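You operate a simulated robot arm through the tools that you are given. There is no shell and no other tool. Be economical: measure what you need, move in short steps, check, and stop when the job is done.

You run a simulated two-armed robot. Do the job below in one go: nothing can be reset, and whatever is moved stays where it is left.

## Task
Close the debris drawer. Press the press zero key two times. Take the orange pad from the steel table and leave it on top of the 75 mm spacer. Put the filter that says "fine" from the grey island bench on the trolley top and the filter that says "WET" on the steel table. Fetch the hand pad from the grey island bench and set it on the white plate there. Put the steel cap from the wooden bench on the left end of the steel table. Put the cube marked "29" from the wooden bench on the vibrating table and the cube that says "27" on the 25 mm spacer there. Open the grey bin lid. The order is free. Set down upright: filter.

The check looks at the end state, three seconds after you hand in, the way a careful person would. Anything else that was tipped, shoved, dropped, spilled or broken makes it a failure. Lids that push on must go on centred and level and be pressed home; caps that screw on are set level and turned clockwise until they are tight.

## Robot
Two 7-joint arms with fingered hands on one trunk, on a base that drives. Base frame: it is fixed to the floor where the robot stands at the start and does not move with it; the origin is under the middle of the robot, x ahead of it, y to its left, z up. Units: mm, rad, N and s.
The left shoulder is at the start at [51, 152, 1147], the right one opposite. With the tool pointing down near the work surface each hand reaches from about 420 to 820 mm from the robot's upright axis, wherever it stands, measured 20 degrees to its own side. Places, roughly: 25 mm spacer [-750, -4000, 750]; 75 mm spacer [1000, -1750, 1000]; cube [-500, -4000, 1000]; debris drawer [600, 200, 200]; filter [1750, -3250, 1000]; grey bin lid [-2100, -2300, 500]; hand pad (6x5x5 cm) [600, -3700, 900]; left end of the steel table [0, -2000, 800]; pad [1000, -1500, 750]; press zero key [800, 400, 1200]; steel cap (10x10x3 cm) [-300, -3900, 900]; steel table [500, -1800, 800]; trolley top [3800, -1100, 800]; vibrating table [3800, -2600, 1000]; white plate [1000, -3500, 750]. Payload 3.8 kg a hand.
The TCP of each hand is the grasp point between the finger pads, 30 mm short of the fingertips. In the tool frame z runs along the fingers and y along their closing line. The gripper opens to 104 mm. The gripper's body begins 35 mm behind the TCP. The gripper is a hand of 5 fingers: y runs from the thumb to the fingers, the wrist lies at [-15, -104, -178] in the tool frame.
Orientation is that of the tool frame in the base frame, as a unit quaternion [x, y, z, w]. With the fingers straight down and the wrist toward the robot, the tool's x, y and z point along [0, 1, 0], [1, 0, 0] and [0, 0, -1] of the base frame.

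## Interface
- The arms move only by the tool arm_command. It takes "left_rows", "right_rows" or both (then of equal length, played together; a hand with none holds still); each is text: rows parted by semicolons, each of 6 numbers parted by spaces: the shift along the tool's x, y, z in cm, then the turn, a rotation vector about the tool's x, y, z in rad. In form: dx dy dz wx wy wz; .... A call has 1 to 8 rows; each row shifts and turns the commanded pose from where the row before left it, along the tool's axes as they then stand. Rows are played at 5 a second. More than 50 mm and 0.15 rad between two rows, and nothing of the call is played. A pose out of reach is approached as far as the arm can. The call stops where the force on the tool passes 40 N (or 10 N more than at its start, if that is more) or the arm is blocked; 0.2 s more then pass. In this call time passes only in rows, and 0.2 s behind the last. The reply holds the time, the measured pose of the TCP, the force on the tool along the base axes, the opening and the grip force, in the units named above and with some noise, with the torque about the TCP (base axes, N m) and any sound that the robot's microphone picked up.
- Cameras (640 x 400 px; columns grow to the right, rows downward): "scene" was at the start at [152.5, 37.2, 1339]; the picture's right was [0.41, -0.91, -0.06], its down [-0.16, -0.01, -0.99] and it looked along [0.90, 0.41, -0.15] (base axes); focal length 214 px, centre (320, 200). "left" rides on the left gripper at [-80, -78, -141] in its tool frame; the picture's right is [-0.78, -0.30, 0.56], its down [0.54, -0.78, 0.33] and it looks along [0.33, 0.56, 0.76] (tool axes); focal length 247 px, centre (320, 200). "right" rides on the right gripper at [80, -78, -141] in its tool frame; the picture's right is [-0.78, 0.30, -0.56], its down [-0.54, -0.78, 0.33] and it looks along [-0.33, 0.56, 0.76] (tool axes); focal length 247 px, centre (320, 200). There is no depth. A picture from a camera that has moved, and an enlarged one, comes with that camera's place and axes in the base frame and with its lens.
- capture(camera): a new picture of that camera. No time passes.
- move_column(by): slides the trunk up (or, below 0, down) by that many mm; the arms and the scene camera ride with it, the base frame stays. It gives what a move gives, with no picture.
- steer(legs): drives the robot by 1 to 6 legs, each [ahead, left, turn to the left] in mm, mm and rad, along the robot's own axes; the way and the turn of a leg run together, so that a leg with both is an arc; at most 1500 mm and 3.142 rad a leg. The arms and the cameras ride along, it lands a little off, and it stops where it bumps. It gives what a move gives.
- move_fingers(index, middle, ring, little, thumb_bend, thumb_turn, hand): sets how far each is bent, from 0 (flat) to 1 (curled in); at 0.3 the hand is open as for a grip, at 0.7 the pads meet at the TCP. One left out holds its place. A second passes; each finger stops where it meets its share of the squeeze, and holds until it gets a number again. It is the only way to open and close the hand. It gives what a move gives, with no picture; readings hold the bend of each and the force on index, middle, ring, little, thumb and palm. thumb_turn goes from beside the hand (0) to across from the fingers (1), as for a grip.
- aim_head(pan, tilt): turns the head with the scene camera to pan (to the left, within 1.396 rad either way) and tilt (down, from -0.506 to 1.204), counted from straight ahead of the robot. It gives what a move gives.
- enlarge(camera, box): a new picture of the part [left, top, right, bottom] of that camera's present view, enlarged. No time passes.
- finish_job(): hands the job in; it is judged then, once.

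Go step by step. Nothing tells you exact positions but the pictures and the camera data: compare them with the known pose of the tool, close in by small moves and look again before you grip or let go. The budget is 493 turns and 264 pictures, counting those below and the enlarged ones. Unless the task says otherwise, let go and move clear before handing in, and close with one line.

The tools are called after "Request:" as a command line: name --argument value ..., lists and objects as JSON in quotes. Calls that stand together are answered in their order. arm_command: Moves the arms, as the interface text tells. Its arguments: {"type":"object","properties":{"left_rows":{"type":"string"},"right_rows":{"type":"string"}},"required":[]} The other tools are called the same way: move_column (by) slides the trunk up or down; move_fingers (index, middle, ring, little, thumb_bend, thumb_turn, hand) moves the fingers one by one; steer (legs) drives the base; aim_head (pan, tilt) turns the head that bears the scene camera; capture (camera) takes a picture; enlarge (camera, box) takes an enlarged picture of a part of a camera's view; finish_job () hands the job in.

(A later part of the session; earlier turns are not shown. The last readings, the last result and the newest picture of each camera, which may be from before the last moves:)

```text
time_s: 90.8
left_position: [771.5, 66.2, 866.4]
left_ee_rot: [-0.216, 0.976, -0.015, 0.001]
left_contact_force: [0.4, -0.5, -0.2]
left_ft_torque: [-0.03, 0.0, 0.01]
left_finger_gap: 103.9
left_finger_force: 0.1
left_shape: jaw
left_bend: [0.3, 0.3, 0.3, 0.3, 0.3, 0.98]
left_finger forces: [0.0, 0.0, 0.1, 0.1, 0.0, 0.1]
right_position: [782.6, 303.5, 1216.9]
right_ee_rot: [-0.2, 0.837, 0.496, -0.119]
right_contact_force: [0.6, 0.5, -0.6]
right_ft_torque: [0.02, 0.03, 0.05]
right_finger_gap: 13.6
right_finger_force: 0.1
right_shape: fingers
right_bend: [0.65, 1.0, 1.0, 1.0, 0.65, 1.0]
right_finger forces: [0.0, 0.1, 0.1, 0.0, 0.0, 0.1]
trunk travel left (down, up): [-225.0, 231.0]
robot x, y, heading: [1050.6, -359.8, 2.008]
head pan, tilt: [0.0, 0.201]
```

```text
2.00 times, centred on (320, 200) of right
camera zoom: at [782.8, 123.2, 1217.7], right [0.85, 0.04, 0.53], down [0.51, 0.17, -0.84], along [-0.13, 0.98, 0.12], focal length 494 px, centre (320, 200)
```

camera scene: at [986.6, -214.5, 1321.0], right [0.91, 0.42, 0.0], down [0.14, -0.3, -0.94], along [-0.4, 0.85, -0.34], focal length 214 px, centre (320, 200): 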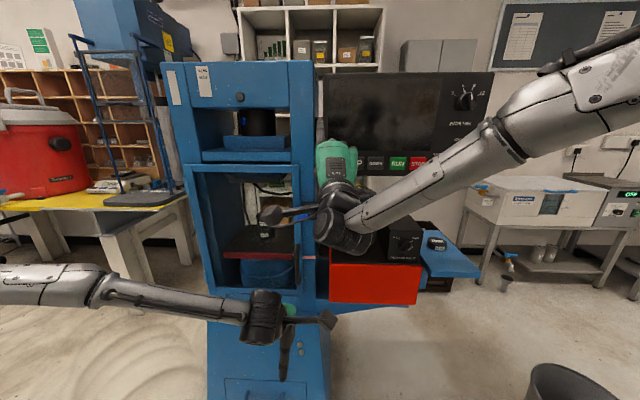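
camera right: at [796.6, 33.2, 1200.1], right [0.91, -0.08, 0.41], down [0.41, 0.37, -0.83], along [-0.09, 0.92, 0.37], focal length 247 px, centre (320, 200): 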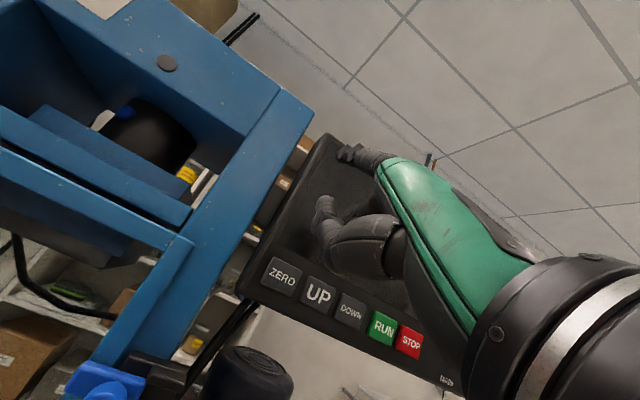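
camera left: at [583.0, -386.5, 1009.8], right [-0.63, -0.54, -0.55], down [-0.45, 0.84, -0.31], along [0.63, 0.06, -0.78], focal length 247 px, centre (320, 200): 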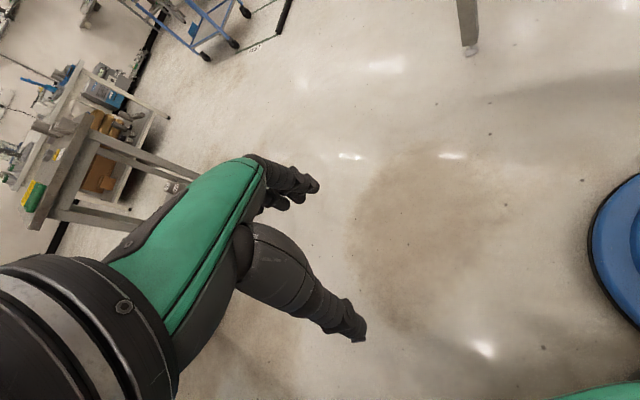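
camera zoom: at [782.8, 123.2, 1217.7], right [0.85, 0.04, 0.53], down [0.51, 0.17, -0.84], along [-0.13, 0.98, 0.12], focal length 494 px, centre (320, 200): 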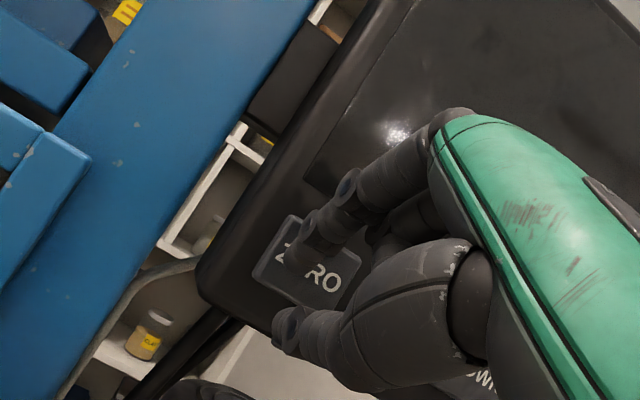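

The tip is aimed slightly left of centre. I shift 6 mm right and press forward.

Request:
arm_command --right_rows "-0.6 0 0 0 0 0;0 0.49 0.88 0 0 0;0 0.25 0.44 0 0 0;0 0.25 0.44 0 0 0"

Request:
enlarge --camera "right" --box '[200, 100, 440, 300]'

```text
time_s: 91.8
left_position: [772.4, 66.2, 866.1]
left_ee_rot: [-0.216, 0.976, -0.015, 0.001]
left_contact_force: [-0.3, -0.3, -0.5]
left_ft_torque: [0.0, 0.01, 0.02]
left_finger_gap: 103.8
left_finger_force: 0.1
left_shape: jaw
left_bend: [0.3, 0.3, 0.3, 0.3, 0.3, 0.98]
left_finger forces: [0.1, 0.1, 0.0, 0.0, 0.1, 0.0]
right_position: [778.3, 322.7, 1217.2]
right_ee_rot: [-0.2, 0.837, 0.495, -0.118]
right_contact_force: [0.8, -0.2, -0.3]
right_ft_torque: [0.02, 0.01, -0.01]
right_finger_gap: 13.6
right_finger_force: 0.0
right_shape: fingers
right_bend: [0.65, 1.0, 1.0, 1.0, 0.65, 1.0]
right_finger forces: [0.0, 0.0, 0.1, 0.1, 0.1, 0.0]
trunk travel left (down, up): [-225.0, 231.0]
robot x, y, heading: [1053.0, -355.3, 2.004]
head pan, tilt: [0.0, 0.201]
```

```text
2.00 times, centred on (320, 200) of right
camera zoom: at [779.4, 142.9, 1217.9], right [0.85, 0.04, 0.53], down [0.51, 0.17, -0.84], along [-0.12, 0.98, 0.12], focal length 494 px, centre (320, 200)
```

zoom: 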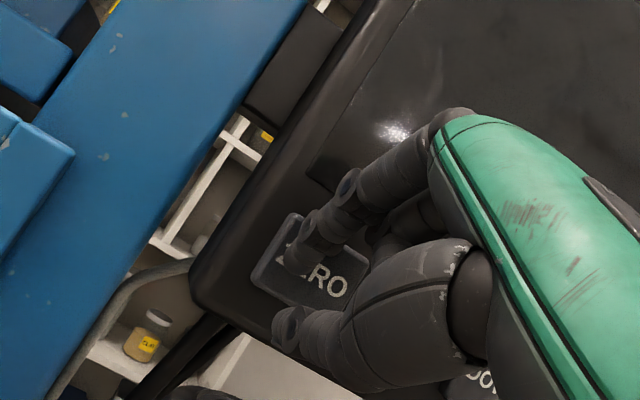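

Still not touching; I go on in small steps with a slight shift right.

Request:
arm_command --right_rows "-0.4 0.25 0.44 0 0 0;0 0.25 0.44 0 0 0;0 0.25 0.44 0 0 0;0 0.25 0.44 0 0 0;0 0.25 0.44 0 0 0"

Request:
enlarge --camera "right" --box '[200, 100, 440, 300]'

```text
time_s: 93.0
left_position: [773.0, 63.6, 869.2]
left_ee_rot: [-0.215, 0.976, -0.012, 0.0]
left_contact_force: [1.1, 1.2, 0.7]
left_ft_torque: [0.03, -0.04, -0.03]
left_finger_gap: 103.6
left_finger_force: 0.0
left_shape: jaw
left_bend: [0.3, 0.3, 0.3, 0.3, 0.3, 0.98]
left_finger forces: [0.0, 0.0, 0.0, 0.0, 0.0, 0.0]
right_position: [772.6, 341.5, 1221.0]
right_ee_rot: [-0.2, 0.836, 0.497, -0.119]
right_contact_force: [5.3, -14.9, 6.5]
right_ft_torque: [-0.02, 0.0, 0.03]
right_finger_gap: 0.9
right_finger_force: 8.7
right_shape: fingers
right_bend: [0.71, 1.0, 1.0, 1.0, 0.65, 1.0]
right_finger forces: [16.3, 0.0, 0.0, 0.1, 0.0, 0.0]
trunk travel left (down, up): [-225.0, 231.0]
robot x, y, heading: [1052.7, -357.1, 2.006]
head pan, tilt: [0.0, 0.201]
heard: click
```

```text
2.00 times, centred on (320, 200) of right
camera zoom: at [773.3, 162.5, 1221.3], right [0.85, 0.04, 0.53], down [0.51, 0.17, -0.84], along [-0.13, 0.98, 0.13], focal length 494 px, centre (320, 200)
```

zoom: 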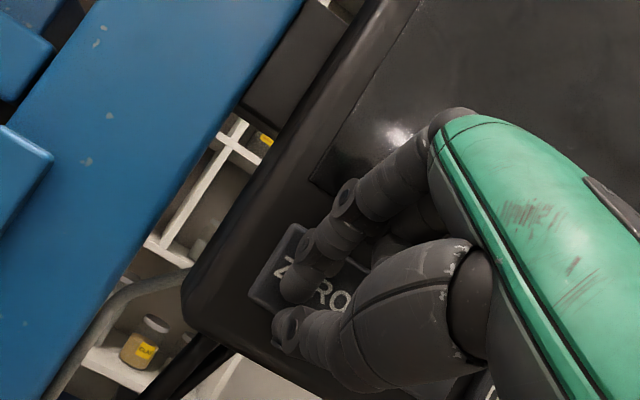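

A click: pressed once. I withdraw 4 cm and see the key free, then press once more.

Request:
arm_command --right_rows "0 -0.5 -0.88 0 0 0;0 -0.5 -0.88 0 0 0;0 -0.5 -0.88 0 0 0"

Request:
arm_command --right_rows "0 0.25 0.44 0 0 0;0 0.25 0.44 0 0 0;0 0.25 0.44 0 0 0;0 0.25 0.44 0 0 0;0 0.25 0.44 0 0 0;0 0.25 0.44 0 0 0"

```text
time_s: 93.8
left_position: [772.9, 66.4, 866.9]
left_ee_rot: [-0.216, 0.976, -0.015, 0.001]
left_contact_force: [0.0, 0.5, -0.1]
left_ft_torque: [-0.02, 0.0, -0.01]
left_finger_gap: 104.1
left_finger_force: 0.0
left_shape: jaw
left_bend: [0.3, 0.3, 0.3, 0.3, 0.3, 0.98]
left_finger forces: [0.1, 0.0, 0.0, 0.2, 0.0, 0.1]
right_position: [784.8, 320.5, 1215.9]
right_ee_rot: [-0.199, 0.837, 0.496, -0.118]
right_contact_force: [0.5, 0.0, -0.1]
right_ft_torque: [0.0, -0.01, 0.02]
right_finger_gap: 13.2
right_finger_force: 0.1
right_shape: fingers
right_bend: [0.65, 1.0, 1.0, 1.0, 0.65, 1.0]
right_finger forces: [0.0, 0.0, 0.0, 0.1, 0.1, 0.0]
trunk travel left (down, up): [-225.0, 231.0]
robot x, y, heading: [1049.6, -360.8, 2.007]
head pan, tilt: [0.0, 0.201]
```

```text
time_s: 95.2
left_position: [773.3, 63.2, 869.3]
left_ee_rot: [-0.215, 0.976, -0.013, 0.0]
left_contact_force: [0.0, -0.6, -0.5]
left_ft_torque: [0.01, 0.0, 0.01]
left_finger_gap: 103.9
left_finger_force: 0.0
left_shape: jaw
left_bend: [0.3, 0.3, 0.3, 0.3, 0.3, 0.98]
left_finger forces: [0.0, 0.1, 0.0, 0.1, 0.1, 0.0]
right_position: [770.5, 342.6, 1220.1]
right_ee_rot: [-0.201, 0.835, 0.498, -0.12]
right_contact_force: [5.9, -14.8, 6.4]
right_ft_torque: [-0.05, 0.0, 0.03]
right_finger_gap: 0.8
right_finger_force: 8.2
right_shape: fingers
right_bend: [0.71, 1.0, 1.0, 1.0, 0.65, 1.0]
right_finger forces: [16.3, 0.0, 0.1, 0.0, 0.0, 0.1]
trunk travel left (down, up): [-225.0, 231.0]
robot x, y, heading: [1054.0, -357.2, 2.01]
head pan, tilt: [0.0, 0.201]
heard: click
```

Second click: the key has been pressed two times. I withdraw the hand and restore its downward, open pose.

Request:
arm_command --right_rows "0 -2.4 -4.3 0 0 0;0 -2.4 -4.3 0 0 0;0 -2.4 -4.3 0 0 0;0 0 0 0.15 0 0;0 0 0 0.15 0 0;0 0 0 0.15 0 0;0 0 0 0.15 0 0;0 0 0 0.15 0 0"

Request:
arm_command --right_rows "0 0 0 0.15 0 0;0 -2 0 0.12 0 0;0 -4 0 0 0 0"

Request:
move_fingers --hand "right" --index 0.3 --middle 0.3 --ring 0.3 --little 0.3 --thumb_bend 0.3 --thumb_turn 0.98

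Request:
steer --legs '[[-150, 0, 0]]'

Request:
aim_head --pan -0.9 --tilt 0.2

Request:
capture --camera "scene"

```text
time_s: 97.0
left_position: [772.0, 66.1, 866.2]
left_ee_rot: [-0.216, 0.976, -0.015, 0.0]
left_contact_force: [0.1, 0.3, 0.1]
left_ft_torque: [0.0, -0.01, -0.01]
left_finger_gap: 104.0
left_finger_force: 0.1
left_shape: jaw
left_bend: [0.3, 0.3, 0.3, 0.3, 0.3, 0.98]
left_finger forces: [0.1, 0.0, 0.1, 0.0, 0.1, 0.0]
right_position: [837.7, 215.8, 1215.5]
right_ee_rot: [-0.229, 0.961, 0.153, -0.037]
right_contact_force: [0.3, 0.6, 0.5]
right_ft_torque: [0.0, 0.0, -0.02]
right_finger_gap: 13.4
right_finger_force: 0.0
right_shape: fingers
right_bend: [0.65, 1.0, 1.0, 1.0, 0.65, 1.0]
right_finger forces: [0.0, 0.0, 0.0, 0.1, 0.1, 0.0]
trunk travel left (down, up): [-225.0, 231.0]
robot x, y, heading: [1051.9, -359.2, 2.004]
head pan, tilt: [0.0, 0.201]
```

```text
time_s: 97.8
left_position: [773.8, 66.5, 867.0]
left_ee_rot: [-0.216, 0.976, -0.014, 0.0]
left_contact_force: [0.1, -0.2, 0.7]
left_ft_torque: [0.02, 0.01, -0.02]
left_finger_gap: 103.9
left_finger_force: 0.1
left_shape: jaw
left_bend: [0.3, 0.3, 0.3, 0.3, 0.3, 0.98]
left_finger forces: [0.1, 0.0, 0.0, 0.0, 0.0, 0.0]
right_position: [867.1, 162.4, 1213.0]
right_ee_rot: [-0.233, 0.972, 0.023, -0.007]
right_contact_force: [0.0, -0.2, -0.5]
right_ft_torque: [-0.01, -0.01, -0.06]
right_finger_gap: 13.7
right_finger_force: 0.0
right_shape: fingers
right_bend: [0.65, 1.0, 1.0, 1.0, 0.65, 1.0]
right_finger forces: [0.0, 0.0, 0.0, 0.0, 0.0, 0.1]
trunk travel left (down, up): [-225.0, 231.0]
robot x, y, heading: [1047.3, -359.0, 2.014]
head pan, tilt: [0.0, 0.201]
```

```text
time_s: 98.8
left_position: [773.2, 67.6, 866.2]
left_ee_rot: [-0.216, 0.976, -0.015, 0.001]
left_contact_force: [-0.4, 0.9, -0.7]
left_ft_torque: [-0.02, 0.05, -0.03]
left_finger_gap: 104.1
left_finger_force: 0.0
left_shape: jaw
left_bend: [0.3, 0.3, 0.3, 0.3, 0.3, 0.98]
left_finger forces: [0.0, 0.0, 0.0, 0.0, 0.0, 0.0]
right_position: [864.0, 163.5, 1212.4]
right_ee_rot: [-0.232, 0.972, 0.024, -0.006]
right_contact_force: [-0.6, 0.6, 0.7]
right_ft_torque: [-0.01, 0.01, -0.01]
right_finger_gap: 103.1
right_finger_force: 0.1
right_shape: fingers
right_bend: [0.3, 0.3, 0.3, 0.3, 0.3, 0.96]
right_finger forces: [0.0, 0.0, 0.0, 0.0, 0.0, 0.0]
trunk travel left (down, up): [-225.0, 231.0]
robot x, y, heading: [1053.1, -357.5, 2.007]
head pan, tilt: [0.0, 0.201]
```

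```text
time_s: 100.1
left_position: [834.9, -70.7, 865.5]
left_ee_rot: [-0.219, 0.976, -0.016, 0.001]
left_contact_force: [0.5, 0.0, 0.9]
left_ft_torque: [0.01, 0.0, 0.01]
left_finger_gap: 103.9
left_finger_force: 0.0
left_shape: jaw
left_bend: [0.3, 0.3, 0.3, 0.3, 0.3, 0.98]
left_finger forces: [0.1, 0.0, 0.0, 0.0, 0.0, 0.0]
right_position: [926.8, 26.3, 1211.2]
right_ee_rot: [-0.234, 0.972, 0.022, -0.006]
right_contact_force: [0.3, 0.4, -0.4]
right_ft_torque: [-0.01, -0.01, 0.01]
right_finger_gap: 102.9
right_finger_force: 0.0
right_shape: fingers
right_bend: [0.3, 0.3, 0.3, 0.3, 0.3, 0.96]
right_finger forces: [0.0, 0.0, 0.0, 0.0, 0.0, 0.0]
trunk travel left (down, up): [-225.0, 231.0]
robot x, y, heading: [1118.4, -497.6, 2.017]
head pan, tilt: [0.0, 0.201]
```

```text
time_s: 101.3
left_position: [835.3, -70.9, 866.6]
left_ee_rot: [-0.219, 0.976, -0.015, 0.001]
left_contact_force: [0.4, -0.1, -0.6]
left_ft_torque: [0.02, 0.01, 0.01]
left_finger_gap: 103.6
left_finger_force: 0.0
left_shape: jaw
left_bend: [0.3, 0.3, 0.3, 0.3, 0.3, 0.98]
left_finger forces: [0.0, 0.1, 0.0, 0.0, 0.0, 0.0]
right_position: [927.4, 25.9, 1210.9]
right_ee_rot: [-0.234, 0.972, 0.023, -0.006]
right_contact_force: [0.2, -0.5, -0.5]
right_ft_torque: [-0.02, -0.01, -0.01]
right_finger_gap: 102.9
right_finger_force: 0.1
right_shape: fingers
right_bend: [0.3, 0.3, 0.3, 0.3, 0.3, 0.96]
right_finger forces: [0.1, 0.0, 0.0, 0.0, 0.0, 0.0]
trunk travel left (down, up): [-225.0, 231.0]
robot x, y, heading: [1115.9, -496.1, 2.014]
head pan, tilt: [-0.901, 0.201]
```

```text
217 pictures are left
camera scene: at [1131.8, -352.5, 1326.1], right [0.89, -0.43, 0.11], down [-0.03, -0.3, -0.95], along [0.45, 0.85, -0.28], focal length 214 px, centre (320, 200)
```

scene: 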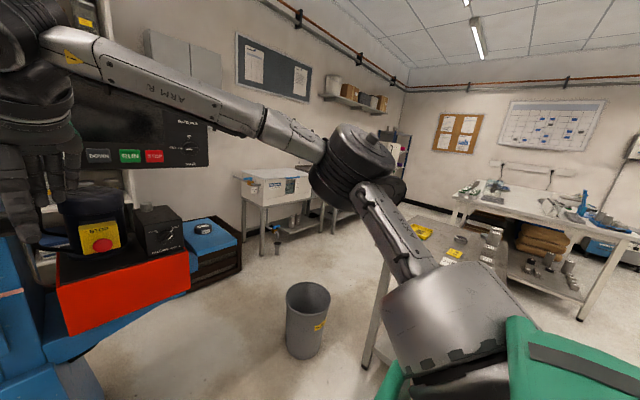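

The right side holds a small table and a bin, so I turn left to face the steel table.

Request:
steer --legs '[[0, 0, 2.7]]'

Request:
aim_head --pan 0 --tilt 0.35

Request:
capture --camera "scene"

```text
time_s: 108.4
left_position: [1256.6, -987.6, 866.2]
left_ee_rot: [0.998, 0.063, 0.002, -0.015]
left_contact_force: [0.1, -0.2, 0.2]
left_ft_torque: [0.0, 0.0, -0.01]
left_finger_gap: 104.0
left_finger_force: 0.1
left_shape: jaw
left_bend: [0.3, 0.3, 0.3, 0.3, 0.3, 0.98]
left_finger forces: [0.0, 0.0, 0.1, 0.1, 0.0, 0.0]
right_position: [1138.8, -1050.9, 1211.2]
right_ee_rot: [0.997, 0.08, 0.002, 0.025]
right_contact_force: [0.2, 0.4, -0.1]
right_ft_torque: [0.0, 0.0, 0.01]
right_finger_gap: 103.4
right_finger_force: 0.0
right_shape: fingers
right_bend: [0.3, 0.3, 0.3, 0.3, 0.3, 0.96]
right_finger forces: [0.1, 0.0, 0.1, 0.0, 0.0, 0.0]
trunk travel left (down, up): [-225.0, 231.0]
robot x, y, heading: [1119.2, -496.3, -1.443]
head pan, tilt: [-0.901, 0.201]
```

```text
time_s: 109.6
left_position: [1256.6, -986.6, 866.6]
left_ee_rot: [0.998, 0.062, 0.002, -0.015]
left_contact_force: [0.3, 0.5, -0.3]
left_ft_torque: [0.03, 0.03, 0.01]
left_finger_gap: 103.9
left_finger_force: 0.1
left_shape: jaw
left_bend: [0.3, 0.3, 0.3, 0.3, 0.3, 0.98]
left_finger forces: [0.0, 0.1, 0.0, 0.1, 0.0, 0.0]
right_position: [1139.4, -1051.0, 1211.5]
right_ee_rot: [0.997, 0.08, 0.002, 0.023]
right_contact_force: [0.5, -0.6, -0.4]
right_ft_torque: [0.04, 0.03, 0.0]
right_finger_gap: 103.3
right_finger_force: 0.1
right_shape: fingers
right_bend: [0.3, 0.3, 0.3, 0.3, 0.3, 0.96]
right_finger forces: [0.0, 0.1, 0.0, 0.0, 0.0, 0.0]
trunk travel left (down, up): [-225.0, 231.0]
robot x, y, heading: [1123.3, -495.0, -1.44]
head pan, tilt: [0.0, 0.351]
```

```text
216 pictures are left
camera scene: at [1139.7, -653.0, 1307.2], right [-0.99, -0.13, 0.0], down [-0.06, 0.47, -0.88], along [0.11, -0.87, -0.47], focal length 214 px, centre (320, 200)
```

scene: 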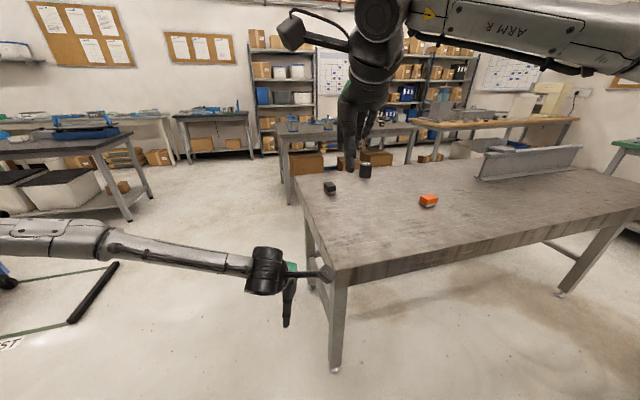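

I see the orange pad and two dark blocks on the steel table; I'll zoom in.

Request:
enlarge --camera "scene" --box '[290, 140, 490, 265]'

```text
3.20 times, centred on (390, 202) of scene
camera zoom: at [1139.7, -653.0, 1307.2], right [-0.99, -0.13, 0.0], down [-0.06, 0.47, -0.88], along [0.11, -0.87, -0.47], focal length 686 px, centre (96, 192)
```

zoom: 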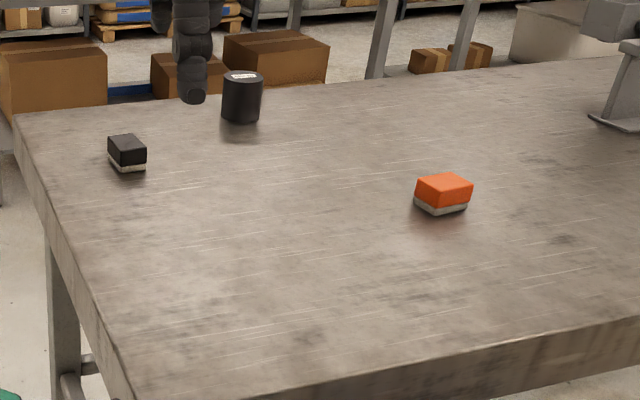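

The table is turned like the room (about 23°); top near z=745, pad at about (690, -1732), spacer at about (1000, -2093). I raise the left hand and drive up to the near edge.

Request:
arm_command --left_rows "0 0 -5 0 0 0;0 0 -5 0 0 0;0 0 -5 0 0 0;0 0 -5 0 0 0"

Request:
steer --legs '[[530, -459, 0], [0, 0, 0.28]]'

Request:
aim_head --pan -0.2 --tilt 0.7

Request:
capture --camera "scene"

```text
time_s: 110.6
left_position: [1255.5, -992.7, 1064.4]
left_ee_rot: [0.998, 0.063, 0.002, -0.015]
left_contact_force: [0.3, -0.6, 1.1]
left_ft_torque: [-0.01, -0.02, 0.03]
left_finger_gap: 103.9
left_finger_force: 0.0
left_shape: jaw
left_bend: [0.3, 0.3, 0.3, 0.3, 0.3, 0.98]
left_finger forces: [0.0, 0.0, 0.0, 0.1, 0.0, 0.0]
right_position: [1137.8, -1050.8, 1212.0]
right_ee_rot: [0.996, 0.08, 0.002, 0.025]
right_contact_force: [-0.6, 0.4, 0.0]
right_ft_torque: [-0.03, 0.01, 0.01]
right_finger_gap: 103.0
right_finger_force: 0.1
right_shape: fingers
right_bend: [0.3, 0.3, 0.3, 0.3, 0.3, 0.96]
right_finger forces: [0.0, 0.0, 0.1, 0.0, 0.0, 0.0]
trunk travel left (down, up): [-225.0, 231.0]
robot x, y, heading: [1118.4, -497.2, -1.44]
head pan, tilt: [0.0, 0.351]
```

```text
time_s: 115.3
left_position: [983.4, -1513.3, 1063.6]
left_ee_rot: [0.981, 0.195, 0.0, -0.015]
left_contact_force: [0.4, 0.6, 0.1]
left_ft_torque: [0.02, 0.01, 0.02]
left_finger_gap: 104.2
left_finger_force: 0.1
left_shape: jaw
left_bend: [0.3, 0.3, 0.3, 0.3, 0.3, 0.98]
left_finger forces: [0.0, 0.0, 0.0, 0.0, 0.1, 0.1]
right_position: [886.2, -1600.0, 1212.4]
right_ee_rot: [0.977, 0.212, 0.006, 0.024]
right_contact_force: [-1.0, 0.5, 0.2]
right_ft_torque: [0.01, 0.01, 0.01]
right_finger_gap: 103.4
right_finger_force: 0.0
right_shape: fingers
right_bend: [0.3, 0.3, 0.3, 0.3, 0.3, 0.96]
right_finger forces: [0.0, 0.0, 0.1, 0.0, 0.2, 0.1]
trunk travel left (down, up): [-225.0, 231.0]
robot x, y, heading: [720.4, -1071.4, -1.179]
head pan, tilt: [0.0, 0.351]
```

```text
time_s: 116.2
left_position: [984.3, -1514.4, 1063.8]
left_ee_rot: [0.981, 0.195, 0.0, -0.015]
left_contact_force: [-0.4, 0.2, -0.1]
left_ft_torque: [-0.03, -0.02, -0.01]
left_finger_gap: 104.1
left_finger_force: 0.1
left_shape: jaw
left_bend: [0.3, 0.3, 0.3, 0.3, 0.3, 0.98]
left_finger forces: [0.0, 0.1, 0.0, 0.0, 0.0, 0.1]
right_position: [885.4, -1600.3, 1212.7]
right_ee_rot: [0.977, 0.213, 0.005, 0.024]
right_contact_force: [0.2, -0.3, -0.1]
right_ft_torque: [0.03, 0.0, -0.01]
right_finger_gap: 103.2
right_finger_force: 0.0
right_shape: fingers
right_bend: [0.3, 0.3, 0.3, 0.3, 0.3, 0.96]
right_finger forces: [0.0, 0.0, 0.1, 0.0, 0.0, 0.0]
trunk travel left (down, up): [-225.0, 231.0]
robot x, y, heading: [719.4, -1073.2, -1.179]
head pan, tilt: [-0.201, 0.7]
```

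```text
214 pictures are left
camera scene: at [760.8, -1209.8, 1277.6], right [-0.98, -0.2, 0.03], down [-0.17, 0.72, -0.67], along [0.11, -0.66, -0.74], focal length 214 px, centre (320, 200)
```

scene: 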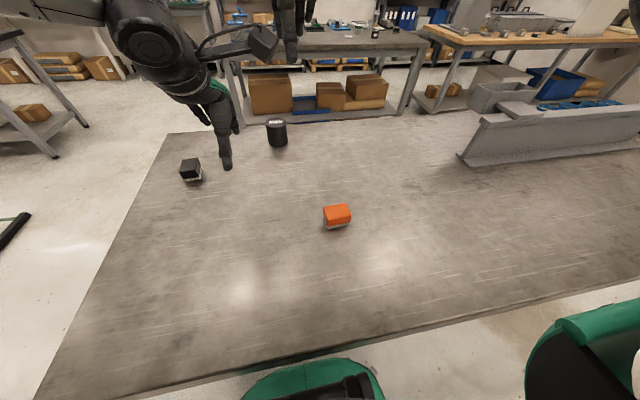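

Two views give the pad at about (771, -1533, 862) with the table top near z=848, and the spacer at (1025, -1835). I move the right hand above the pad.

Request:
arm_command --right_rows "-1.6 -2.1 3.5 0 0 0;-1.6 -2.1 3.5 0 0 0;-1.6 -2.1 3.5 0 0 0;-1.6 -2.1 3.5 0 0 0;-1.6 -2.1 3.5 0 0 0"

Request:
capture --camera "right"

Request:
enlarge --camera "scene" --box '[240, 120, 440, 320]'

```text
time_s: 117.4
left_position: [982.3, -1513.1, 1064.7]
left_ee_rot: [0.981, 0.195, 0.001, -0.015]
left_contact_force: [0.0, 0.1, -0.2]
left_ft_torque: [0.0, -0.01, -0.01]
left_finger_gap: 103.9
left_finger_force: 0.0
left_shape: jaw
left_bend: [0.3, 0.3, 0.3, 0.3, 0.3, 0.98]
left_finger forces: [0.0, 0.0, 0.1, 0.1, 0.0, 0.0]
right_position: [768.7, -1543.5, 1031.7]
right_ee_rot: [0.977, 0.211, 0.006, 0.024]
right_contact_force: [0.3, -0.7, -0.7]
right_ft_torque: [0.0, -0.01, 0.0]
right_finger_gap: 103.0
right_finger_force: 0.0
right_shape: fingers
right_bend: [0.3, 0.3, 0.3, 0.3, 0.3, 0.96]
right_finger forces: [0.0, 0.0, 0.1, 0.1, 0.0, 0.0]
trunk travel left (down, up): [-225.0, 231.0]
robot x, y, heading: [719.8, -1073.0, -1.171]
head pan, tilt: [-0.201, 0.7]
```

```text
213 pictures are left
camera right: at [805.9, -1434.9, 1170.2], right [-0.6, -0.57, 0.57], down [-0.8, 0.47, -0.37], along [-0.06, -0.68, -0.73], focal length 247 px, centre (320, 200)
```

right: 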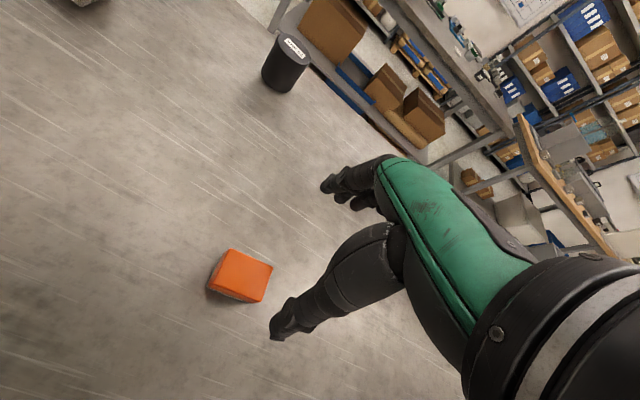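

```text
2.00 times, centred on (340, 220) of scene
camera zoom: at [759.6, -1209.7, 1277.6], right [-0.98, -0.2, 0.03], down [-0.16, 0.73, -0.67], along [0.11, -0.66, -0.74], focal length 429 px, centre (280, 160)
```

zoom: 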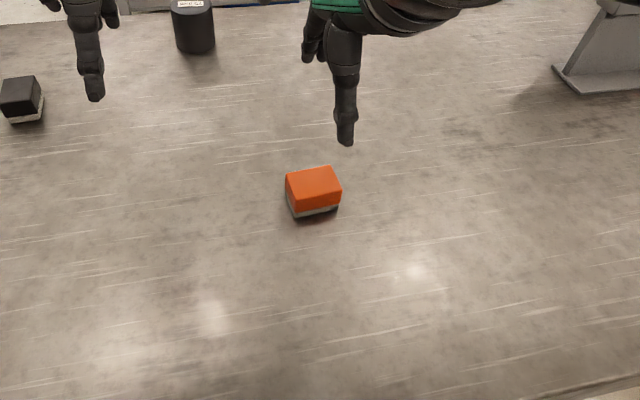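

The pad lies aligned with the tool, nearly under the TCP. I descend to z≈888 and look.

Request:
arm_command --right_rows "0.4 -0.2 4 0 0 0;0 0 4 0 0 0;0 0 3 0 0 0;0 0 3 0 0 0"

Request:
capture --camera "right"

Request:
enlarge --camera "scene" --box '[240, 120, 440, 320]'

```text
time_s: 118.4
left_position: [982.9, -1513.9, 1064.0]
left_ee_rot: [0.981, 0.195, 0.0, -0.014]
left_contact_force: [0.0, 0.3, 0.2]
left_ft_torque: [-0.01, 0.0, 0.01]
left_finger_gap: 104.1
left_finger_force: 0.1
left_shape: jaw
left_bend: [0.3, 0.3, 0.3, 0.3, 0.3, 0.98]
left_finger forces: [0.0, 0.0, 0.0, 0.1, 0.1, 0.0]
right_position: [780.6, -1545.2, 893.4]
right_ee_rot: [0.977, 0.213, 0.006, 0.023]
right_contact_force: [0.3, 0.5, 0.2]
right_ft_torque: [0.02, -0.01, -0.01]
right_finger_gap: 103.4
right_finger_force: 0.0
right_shape: fingers
right_bend: [0.3, 0.3, 0.3, 0.3, 0.3, 0.96]
right_finger forces: [0.0, 0.0, 0.0, 0.0, 0.1, 0.0]
trunk travel left (down, up): [-225.0, 231.0]
robot x, y, heading: [720.3, -1070.9, -1.174]
head pan, tilt: [-0.201, 0.7]
```

```text
211 pictures are left
camera right: at [817.5, -1436.8, 1031.3], right [-0.6, -0.57, 0.57], down [-0.8, 0.47, -0.37], along [-0.06, -0.68, -0.73], focal length 247 px, centre (320, 200)
```

right: 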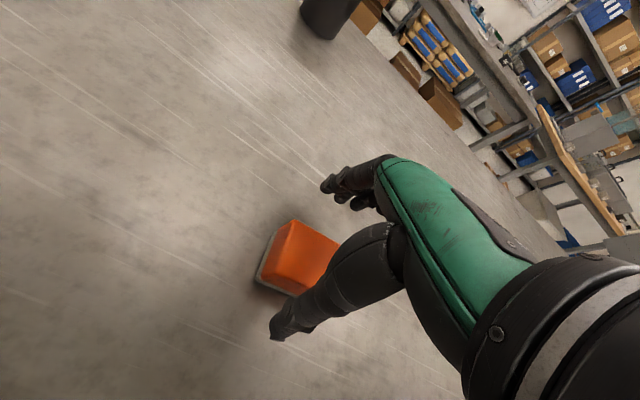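

```text
2.00 times, centred on (340, 220) of scene
camera zoom: at [760.6, -1210.2, 1277.5], right [-0.98, -0.2, 0.03], down [-0.16, 0.73, -0.67], along [0.11, -0.66, -0.74], focal length 429 px, centre (280, 160)
```

zoom: 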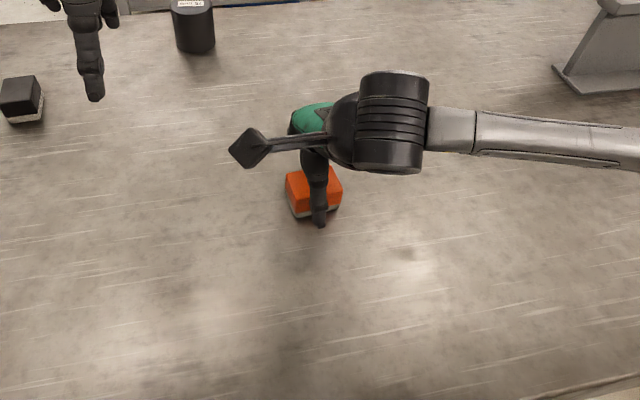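

The hand straddles the pad. I descend slowly, watching for contact with the table.

Request:
arm_command --right_rows "-0.3 0.3 1 0 0 0;0 0 0.7 0 0 0"

Request:
capture --camera "right"

```text
time_s: 119.0
left_position: [983.9, -1514.2, 1065.3]
left_ee_rot: [0.981, 0.195, 0.0, -0.014]
left_contact_force: [1.0, -0.3, 0.1]
left_ft_torque: [0.0, 0.0, 0.0]
left_finger_gap: 104.0
left_finger_force: 0.0
left_shape: jaw
left_bend: [0.3, 0.3, 0.3, 0.3, 0.3, 0.98]
left_finger forces: [0.0, 0.0, 0.0, 0.1, 0.0, 0.0]
right_position: [778.5, -1552.9, 876.5]
right_ee_rot: [0.977, 0.212, 0.005, 0.023]
right_contact_force: [-0.1, -0.2, 0.8]
right_ft_torque: [0.01, 0.02, -0.01]
right_finger_gap: 103.0
right_finger_force: 0.0
right_shape: fingers
right_bend: [0.3, 0.3, 0.3, 0.3, 0.3, 0.96]
right_finger forces: [0.1, 0.0, 0.1, 0.0, 0.0, 0.1]
trunk travel left (down, up): [-225.0, 231.0]
robot x, y, heading: [718.2, -1069.9, -1.175]
head pan, tilt: [-0.201, 0.7]
```

```text
209 pictures are left
camera right: at [816.0, -1442.2, 1013.5], right [-0.6, -0.57, 0.57], down [-0.8, 0.47, -0.37], along [-0.06, -0.68, -0.73], focal length 247 px, centre (320, 200)
```

right: 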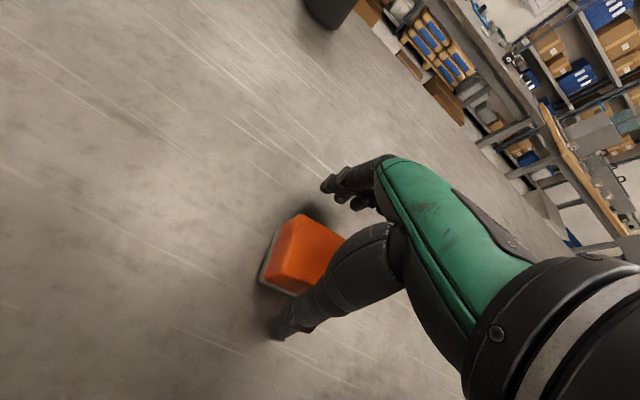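

No contact yet; a bit lower still.

Request:
arm_command --right_rows "0 0 0.6 0 0 0;0 0 0.6 0 0 0"

Request:
arm_command --right_rows "0 0 0.6 0 0 0;0 0 0.6 0 0 0"

Request:
enlarge --camera "right" --box '[220, 140, 460, 340]'

```text
time_s: 119.6
left_position: [984.4, -1510.8, 1066.4]
left_ee_rot: [0.981, 0.195, 0.0, -0.014]
left_contact_force: [0.5, -1.0, 0.3]
left_ft_torque: [-0.04, -0.02, 0.0]
left_finger_gap: 103.9
left_finger_force: 0.1
left_shape: jaw
left_bend: [0.3, 0.3, 0.3, 0.3, 0.3, 0.98]
left_finger forces: [0.1, 0.0, 0.0, 0.0, 0.0, 0.0]
right_position: [781.1, -1554.3, 868.3]
right_ee_rot: [0.977, 0.211, 0.007, 0.03]
right_contact_force: [2.9, -6.8, 28.8]
right_ft_torque: [1.44, 0.59, 0.0]
right_finger_gap: 106.5
right_finger_force: 14.1
right_shape: fingers
right_bend: [0.3, 0.3, 0.3, 0.3, 0.27, 0.96]
right_finger forces: [0.1, 0.1, 0.0, 0.0, 28.0, 0.1]
trunk travel left (down, up): [-225.0, 231.0]
robot x, y, heading: [719.0, -1070.0, -1.173]
head pan, tilt: [-0.201, 0.7]
```

```text
time_s: 119.9
left_position: [983.1, -1512.5, 1064.1]
left_ee_rot: [0.98, 0.197, 0.0, -0.015]
left_contact_force: [0.2, -0.6, -0.1]
left_ft_torque: [0.01, -0.02, -0.01]
left_finger_gap: 103.9
left_finger_force: 0.1
left_shape: jaw
left_bend: [0.3, 0.3, 0.3, 0.3, 0.3, 0.98]
left_finger forces: [0.0, 0.0, 0.0, 0.0, 0.1, 0.1]
right_position: [782.4, -1556.1, 868.5]
right_ee_rot: [0.977, 0.212, 0.011, 0.032]
right_contact_force: [-0.2, -0.4, 14.4]
right_ft_torque: [0.84, 0.35, -0.01]
right_finger_gap: 109.1
right_finger_force: 7.7
right_shape: fingers
right_bend: [0.3, 0.3, 0.3, 0.3, 0.24, 0.96]
right_finger forces: [0.0, 0.0, 0.0, 0.0, 14.5, 0.1]
trunk travel left (down, up): [-225.0, 231.0]
robot x, y, heading: [718.1, -1069.2, -1.171]
head pan, tilt: [-0.201, 0.7]
stopped in row 1 (right hand): the force on the tool passed its limit at 45 N (the readings are from after the stop); the commanded pose is now the measured one
```

```text
2.00 times, centred on (340, 240) of right
camera zoom: at [817.1, -1444.3, 1004.7], right [-0.6, -0.56, 0.57], down [-0.8, 0.46, -0.39], along [-0.05, -0.69, -0.72], focal length 494 px, centre (280, 120)
```

zoom: 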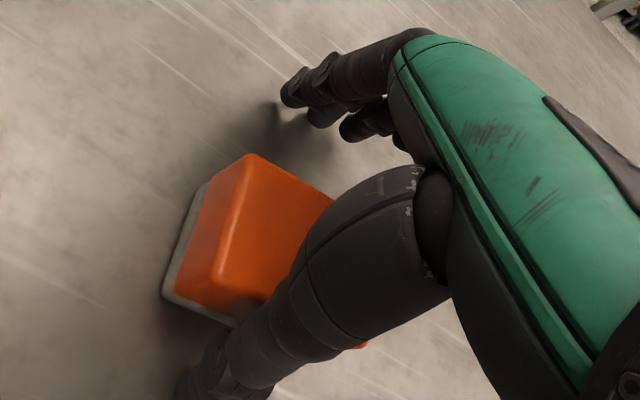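

The thumb touched the table at TCP z≈870, so the top is near z=840. I raise 8 mm, centre over the pad (15 mm toward the thumb) and close.

Request:
arm_command --right_rows "0 0 -0.9 0 0 0;0 -1.5 0 0 0 0"

Request:
move_fingers --hand "right" --index 0.7 --middle 0.7 --ring 0.7 --little 0.7 --thumb_bend 0.7

Request:
enlarge --camera "right" --box '[220, 140, 460, 340]'

```text
time_s: 120.5
left_position: [984.3, -1513.6, 1064.4]
left_ee_rot: [0.98, 0.196, -0.001, -0.015]
left_contact_force: [0.4, 0.4, 0.3]
left_ft_torque: [-0.02, -0.02, 0.0]
left_finger_gap: 103.8
left_finger_force: 0.0
left_shape: jaw
left_bend: [0.3, 0.3, 0.3, 0.3, 0.3, 0.98]
left_finger forces: [0.0, 0.0, 0.0, 0.0, 0.0, 0.1]
right_position: [774.0, -1542.5, 873.2]
right_ee_rot: [0.977, 0.212, 0.01, 0.029]
right_contact_force: [-0.5, 0.5, 0.7]
right_ft_torque: [0.0, 0.01, 0.04]
right_finger_gap: 103.6
right_finger_force: 0.0
right_shape: fingers
right_bend: [0.3, 0.3, 0.3, 0.3, 0.3, 0.96]
right_finger forces: [0.0, 0.0, 0.0, 0.0, 0.0, 0.0]
trunk travel left (down, up): [-225.0, 231.0]
robot x, y, heading: [719.1, -1068.7, -1.175]
head pan, tilt: [-0.201, 0.7]
```

```text
time_s: 121.5
left_position: [983.3, -1512.9, 1064.6]
left_ee_rot: [0.981, 0.195, 0.0, -0.014]
left_contact_force: [-0.8, -0.9, 0.2]
left_ft_torque: [0.01, 0.02, 0.02]
left_finger_gap: 104.1
left_finger_force: 0.0
left_shape: jaw
left_bend: [0.3, 0.3, 0.3, 0.3, 0.3, 0.98]
left_finger forces: [0.1, 0.0, 0.0, 0.0, 0.0, 0.0]
right_position: [774.8, -1542.4, 875.0]
right_ee_rot: [0.977, 0.211, 0.01, 0.032]
right_contact_force: [-1.3, -3.4, 12.8]
right_ft_torque: [0.17, 0.16, 0.09]
right_finger_gap: 38.9
right_finger_force: 25.6
right_shape: fingers
right_bend: [0.6, 0.63, 0.63, 0.7, 0.55, 0.98]
right_finger forces: [7.9, 7.4, 6.1, 0.0, 30.9, 0.0]
trunk travel left (down, up): [-225.0, 231.0]
robot x, y, heading: [720.1, -1069.2, -1.176]
head pan, tilt: [-0.201, 0.7]
```

```text
2.00 times, centred on (340, 240) of right
camera zoom: at [810.0, -1430.1, 1011.7], right [-0.6, -0.56, 0.57], down [-0.8, 0.47, -0.39], along [-0.05, -0.69, -0.72], focal length 494 px, centre (280, 120)
```

zoom: 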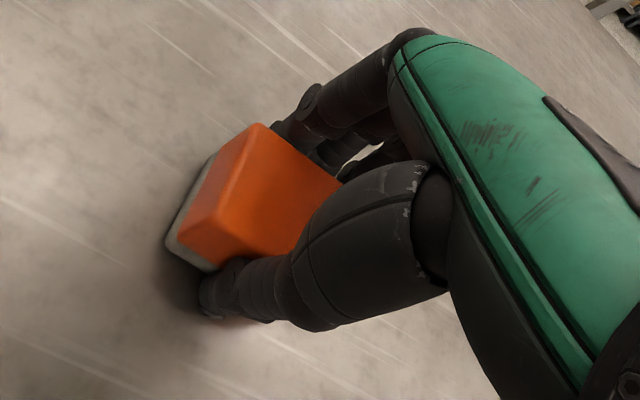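

Pad gripped. I lift it and check the hold.

Request:
arm_command --right_rows "0 0 -2 0 0 0;0 0 -4 0 0 0;0 0 -4 0 0 0;0 0 -4 0 0 0;0 0 -4 0 0 0"

Request:
enlarge --camera "right" --box '[220, 140, 460, 340]'

Request:
capture --camera "scene"

```text
time_s: 122.7
left_position: [983.3, -1513.2, 1064.8]
left_ee_rot: [0.981, 0.195, 0.0, -0.015]
left_contact_force: [0.5, -0.2, 0.2]
left_ft_torque: [0.01, 0.01, 0.0]
left_finger_gap: 104.0
left_finger_force: 0.0
left_shape: jaw
left_bend: [0.3, 0.3, 0.3, 0.3, 0.3, 0.98]
left_finger forces: [0.1, 0.1, 0.0, 0.0, 0.1, 0.1]
right_position: [768.6, -1530.7, 1055.0]
right_ee_rot: [0.977, 0.212, 0.009, 0.03]
right_contact_force: [0.5, -0.2, -0.6]
right_ft_torque: [0.0, 0.04, 0.01]
right_finger_gap: 38.9
right_finger_force: 18.8
right_shape: fingers
right_bend: [0.6, 0.63, 0.64, 0.7, 0.55, 0.97]
right_finger forces: [7.4, 6.5, 4.9, 0.0, 18.9, 0.0]
trunk travel left (down, up): [-225.0, 231.0]
robot x, y, heading: [721.1, -1070.1, -1.174]
head pan, tilt: [-0.201, 0.7]
```

```text
2.00 times, centred on (340, 240) of right
camera zoom: at [803.9, -1419.4, 1192.5], right [-0.6, -0.56, 0.57], down [-0.8, 0.47, -0.38], along [-0.05, -0.69, -0.73], focal length 494 px, centre (280, 120)
```

zoom: 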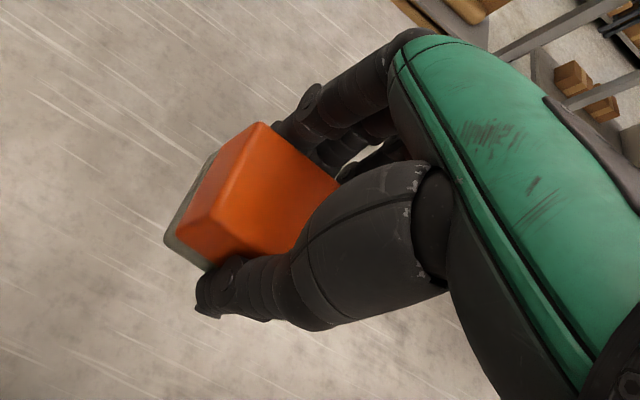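

```text
205 pictures are left
camera scene: at [761.0, -1209.5, 1277.6], right [-0.98, -0.2, 0.03], down [-0.17, 0.73, -0.67], along [0.11, -0.66, -0.74], focal length 214 px, centre (320, 200)
```

scene: 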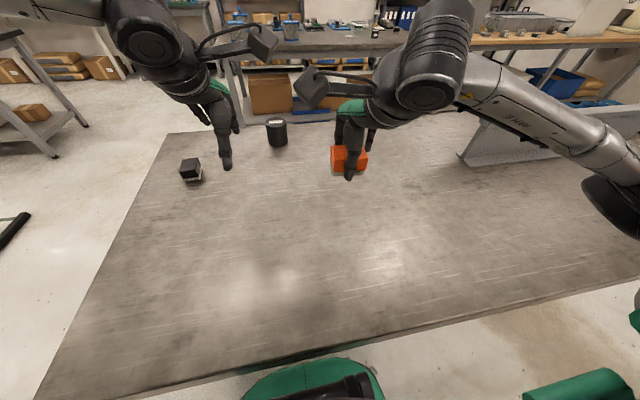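

The pad is held level. I move the left hand aside and drive 80 mm closer so the spacer comes within reach.

Request:
arm_command --left_rows "4 0 -2 0 0 0;4 0 -2 0 0 0;4 0 -2 0 0 0"

Request:
steer --legs '[[80, 0, 0]]'

Request:
arm_command --right_rows "2 4 0 0 0 0;2 4 0 0 0 0;2 4 0 0 0 0;2 4 0 0 0 0;2 4 0 0 0 0;0 4 0 0 0 0"

Request:
capture --camera "scene"

Request:
capture --camera "right"

```text
time_s: 123.5
left_position: [1095.0, -1466.9, 1123.6]
left_ee_rot: [0.981, 0.194, 0.0, -0.016]
left_contact_force: [0.1, 0.0, -0.5]
left_ft_torque: [-0.06, 0.02, 0.0]
left_finger_gap: 103.9
left_finger_force: 0.0
left_shape: jaw
left_bend: [0.3, 0.3, 0.3, 0.3, 0.3, 0.98]
left_finger forces: [0.0, 0.0, 0.0, 0.0, 0.0, 0.1]
right_position: [767.5, -1531.7, 1055.6]
right_ee_rot: [0.977, 0.211, 0.008, 0.03]
right_contact_force: [0.1, 0.1, -0.1]
right_ft_torque: [-0.03, -0.04, -0.03]
right_finger_gap: 39.1
right_finger_force: 19.3
right_shape: fingers
right_bend: [0.6, 0.63, 0.64, 0.7, 0.55, 0.97]
right_finger forces: [7.4, 6.5, 4.8, 0.0, 18.8, 0.0]
trunk travel left (down, up): [-225.0, 231.0]
robot x, y, heading: [719.0, -1071.9, -1.174]
head pan, tilt: [-0.201, 0.7]
```

```text
time_s: 124.6
left_position: [1116.5, -1519.1, 1122.9]
left_ee_rot: [0.981, 0.195, 0.0, -0.016]
left_contact_force: [-0.4, -0.4, 0.0]
left_ft_torque: [0.03, 0.03, 0.01]
left_finger_gap: 104.1
left_finger_force: 0.1
left_shape: jaw
left_bend: [0.3, 0.3, 0.3, 0.3, 0.3, 0.98]
left_finger forces: [0.0, 0.0, 0.0, 0.0, 0.1, 0.0]
right_position: [788.5, -1582.6, 1053.1]
right_ee_rot: [0.977, 0.21, 0.009, 0.031]
right_contact_force: [0.0, -0.4, -0.8]
right_ft_torque: [0.0, -0.01, 0.02]
right_finger_gap: 39.1
right_finger_force: 19.2
right_shape: fingers
right_bend: [0.6, 0.63, 0.64, 0.7, 0.55, 0.97]
right_finger forces: [7.5, 6.5, 4.9, 0.0, 18.9, 0.0]
trunk travel left (down, up): [-225.0, 231.0]
robot x, y, heading: [742.0, -1126.7, -1.175]
head pan, tilt: [-0.201, 0.7]
stopped in leg 1: the robot was blocked; the commanded pose is now the measured one
```

```text
time_s: 126.0
left_position: [1115.1, -1518.4, 1123.5]
left_ee_rot: [0.981, 0.196, 0.001, -0.015]
left_contact_force: [0.7, -0.2, -0.1]
left_ft_torque: [-0.02, 0.01, 0.0]
left_finger_gap: 103.9
left_finger_force: 0.1
left_shape: jaw
left_bend: [0.3, 0.3, 0.3, 0.3, 0.3, 0.98]
left_finger forces: [0.1, 0.1, 0.1, 0.0, 0.1, 0.0]
right_position: [978.7, -1758.9, 1072.2]
right_ee_rot: [0.977, 0.21, 0.01, 0.032]
right_contact_force: [0.7, 0.7, 0.0]
right_ft_torque: [0.0, 0.01, 0.02]
right_finger_gap: 38.7
right_finger_force: 18.7
right_shape: fingers
right_bend: [0.6, 0.63, 0.64, 0.7, 0.55, 0.97]
right_finger forces: [7.3, 6.3, 4.8, 0.1, 18.5, 0.1]
trunk travel left (down, up): [-225.0, 231.0]
robot x, y, heading: [741.6, -1124.4, -1.173]
head pan, tilt: [-0.201, 0.7]
```

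```text
204 pictures are left
camera scene: at [781.2, -1259.6, 1277.3], right [-0.98, -0.19, 0.03], down [-0.16, 0.72, -0.67], along [0.11, -0.66, -0.74], focal length 214 px, centre (320, 200)
```

scene: 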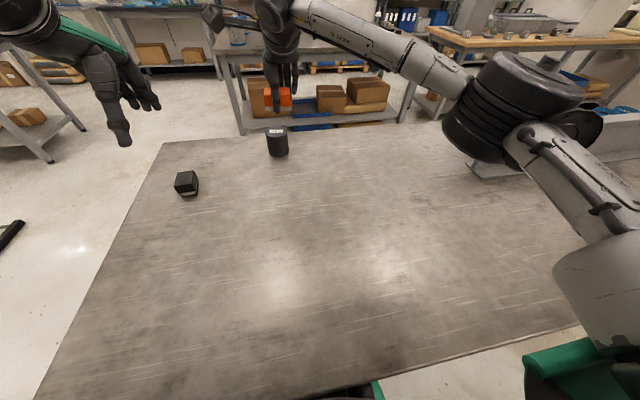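

```text
203 pictures are left
camera right: at [1013.8, -1647.7, 1208.5], right [-0.6, -0.56, 0.57], down [-0.8, 0.47, -0.39], along [-0.05, -0.69, -0.72], focal length 247 px, centre (320, 200)
```

right: 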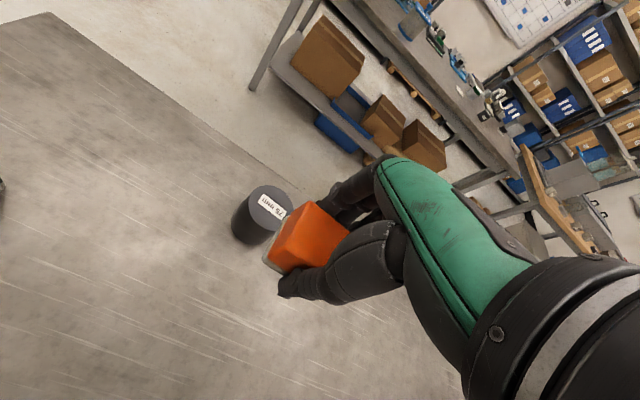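

The label reads 75 mm; spacer top at about (1031, -1845, 915). I move the pad above it and lower partway.

Request:
arm_command --right_rows "0.5 3.6 0 0 0 0;0.5 3.6 0 0 0 0;0 3.5 0 0 0 0;0 0 3 0 0 0;0 0 3 0 0 0"

Request:
enlarge --camera "scene" --box '[220, 60, 340, 180]'

Request:
enlarge --camera "right" --box '[200, 120, 440, 320]'

```text
time_s: 127.2
left_position: [1115.1, -1517.6, 1124.3]
left_ee_rot: [0.981, 0.195, 0.0, -0.014]
left_contact_force: [0.0, 0.0, -0.3]
left_ft_torque: [0.03, 0.02, 0.0]
left_finger_gap: 103.7
left_finger_force: 0.1
left_shape: jaw
left_bend: [0.3, 0.3, 0.3, 0.3, 0.3, 0.98]
left_finger forces: [0.0, 0.0, 0.1, 0.0, 0.0, 0.0]
right_position: [1015.7, -1821.0, 1014.6]
right_ee_rot: [0.977, 0.21, 0.01, 0.032]
right_contact_force: [-0.3, 1.2, -1.1]
right_ft_torque: [-0.01, 0.0, 0.0]
right_finger_gap: 38.6
right_finger_force: 18.1
right_shape: fingers
right_bend: [0.6, 0.63, 0.64, 0.7, 0.55, 0.97]
right_finger forces: [7.3, 6.2, 4.6, 0.0, 18.1, 0.0]
right hand out of reach, approached as far as the arm can: row 2, 3
trunk travel left (down, up): [-225.0, 231.0]
robot x, y, heading: [743.0, -1123.0, -1.174]
head pan, tilt: [-0.201, 0.7]
```

```text
3.33 times, centred on (280, 120) of scene
camera zoom: at [780.8, -1258.8, 1277.8], right [-0.98, -0.19, 0.03], down [-0.16, 0.72, -0.67], along [0.11, -0.66, -0.74], focal length 715 px, centre (453, 467)
```

zoom: 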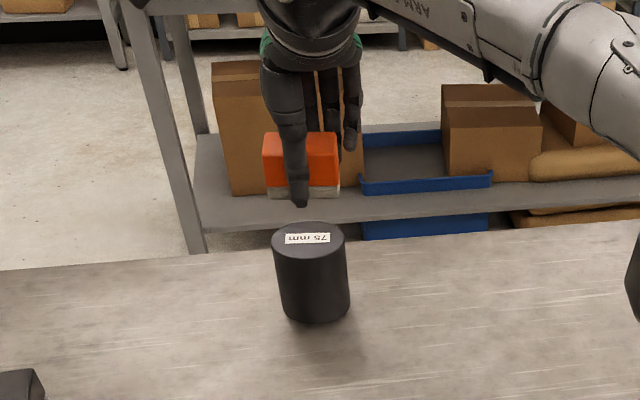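

```text
2.00 times, centred on (320, 220) of right
camera zoom: at [1050.3, -1709.6, 1152.1], right [-0.6, -0.56, 0.57], down [-0.8, 0.47, -0.39], along [-0.05, -0.69, -0.72], focal length 494 px, centre (320, 160)
```

zoom: 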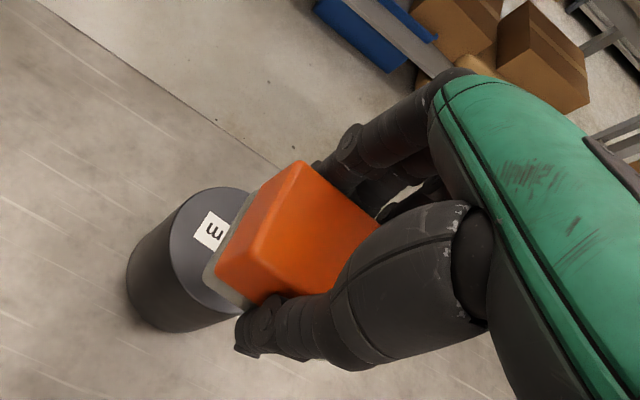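

The arm runs out about 29 mm short. I'll lift a little and lean the trunk forward via the column to gain reach.

Request:
arm_command --right_rows "0 0 -4 0 0 0;0 -1 -3 0 0 0"

Request:
move_column --by -70

```text
time_s: 127.8
left_position: [1113.7, -1518.0, 1126.0]
left_ee_rot: [0.981, 0.195, 0.0, -0.015]
left_contact_force: [0.6, -0.9, -0.3]
left_ft_torque: [0.02, -0.01, -0.02]
left_finger_gap: 103.9
left_finger_force: 0.1
left_shape: jaw
left_bend: [0.3, 0.3, 0.3, 0.3, 0.3, 0.98]
left_finger forces: [0.0, 0.0, 0.1, 0.0, 0.1, 0.0]
right_position: [1010.3, -1805.9, 1084.9]
right_ee_rot: [0.977, 0.21, 0.01, 0.032]
right_contact_force: [0.1, 0.5, 0.2]
right_ft_torque: [0.02, -0.02, 0.0]
right_finger_gap: 38.6
right_finger_force: 18.4
right_shape: fingers
right_bend: [0.6, 0.63, 0.64, 0.7, 0.55, 0.97]
right_finger forces: [7.4, 6.2, 4.6, 0.0, 18.2, 0.1]
trunk travel left (down, up): [-225.0, 231.0]
robot x, y, heading: [746.2, -1125.8, -1.176]
head pan, tilt: [-0.201, 0.7]
```

```text
time_s: 128.8
left_position: [1117.5, -1523.3, 1053.1]
left_ee_rot: [0.981, 0.195, -0.001, -0.016]
left_contact_force: [-0.7, -0.3, 0.3]
left_ft_torque: [0.01, 0.0, 0.0]
left_finger_gap: 103.7
left_finger_force: 0.0
left_shape: jaw
left_bend: [0.3, 0.3, 0.3, 0.3, 0.3, 0.98]
left_finger forces: [0.1, 0.1, 0.0, 0.1, 0.0, 0.0]
right_position: [1012.7, -1816.5, 1010.9]
right_ee_rot: [0.977, 0.21, 0.009, 0.029]
right_contact_force: [-0.3, -0.1, -1.6]
right_ft_torque: [0.02, 0.0, -0.01]
right_finger_gap: 38.6
right_finger_force: 18.9
right_shape: fingers
right_bend: [0.6, 0.63, 0.64, 0.7, 0.55, 0.97]
right_finger forces: [7.3, 6.1, 4.6, 0.0, 18.0, 0.1]
trunk travel left (down, up): [-155.0, 301.0]
robot x, y, heading: [741.8, -1122.1, -1.177]
head pan, tilt: [-0.201, 0.7]
```

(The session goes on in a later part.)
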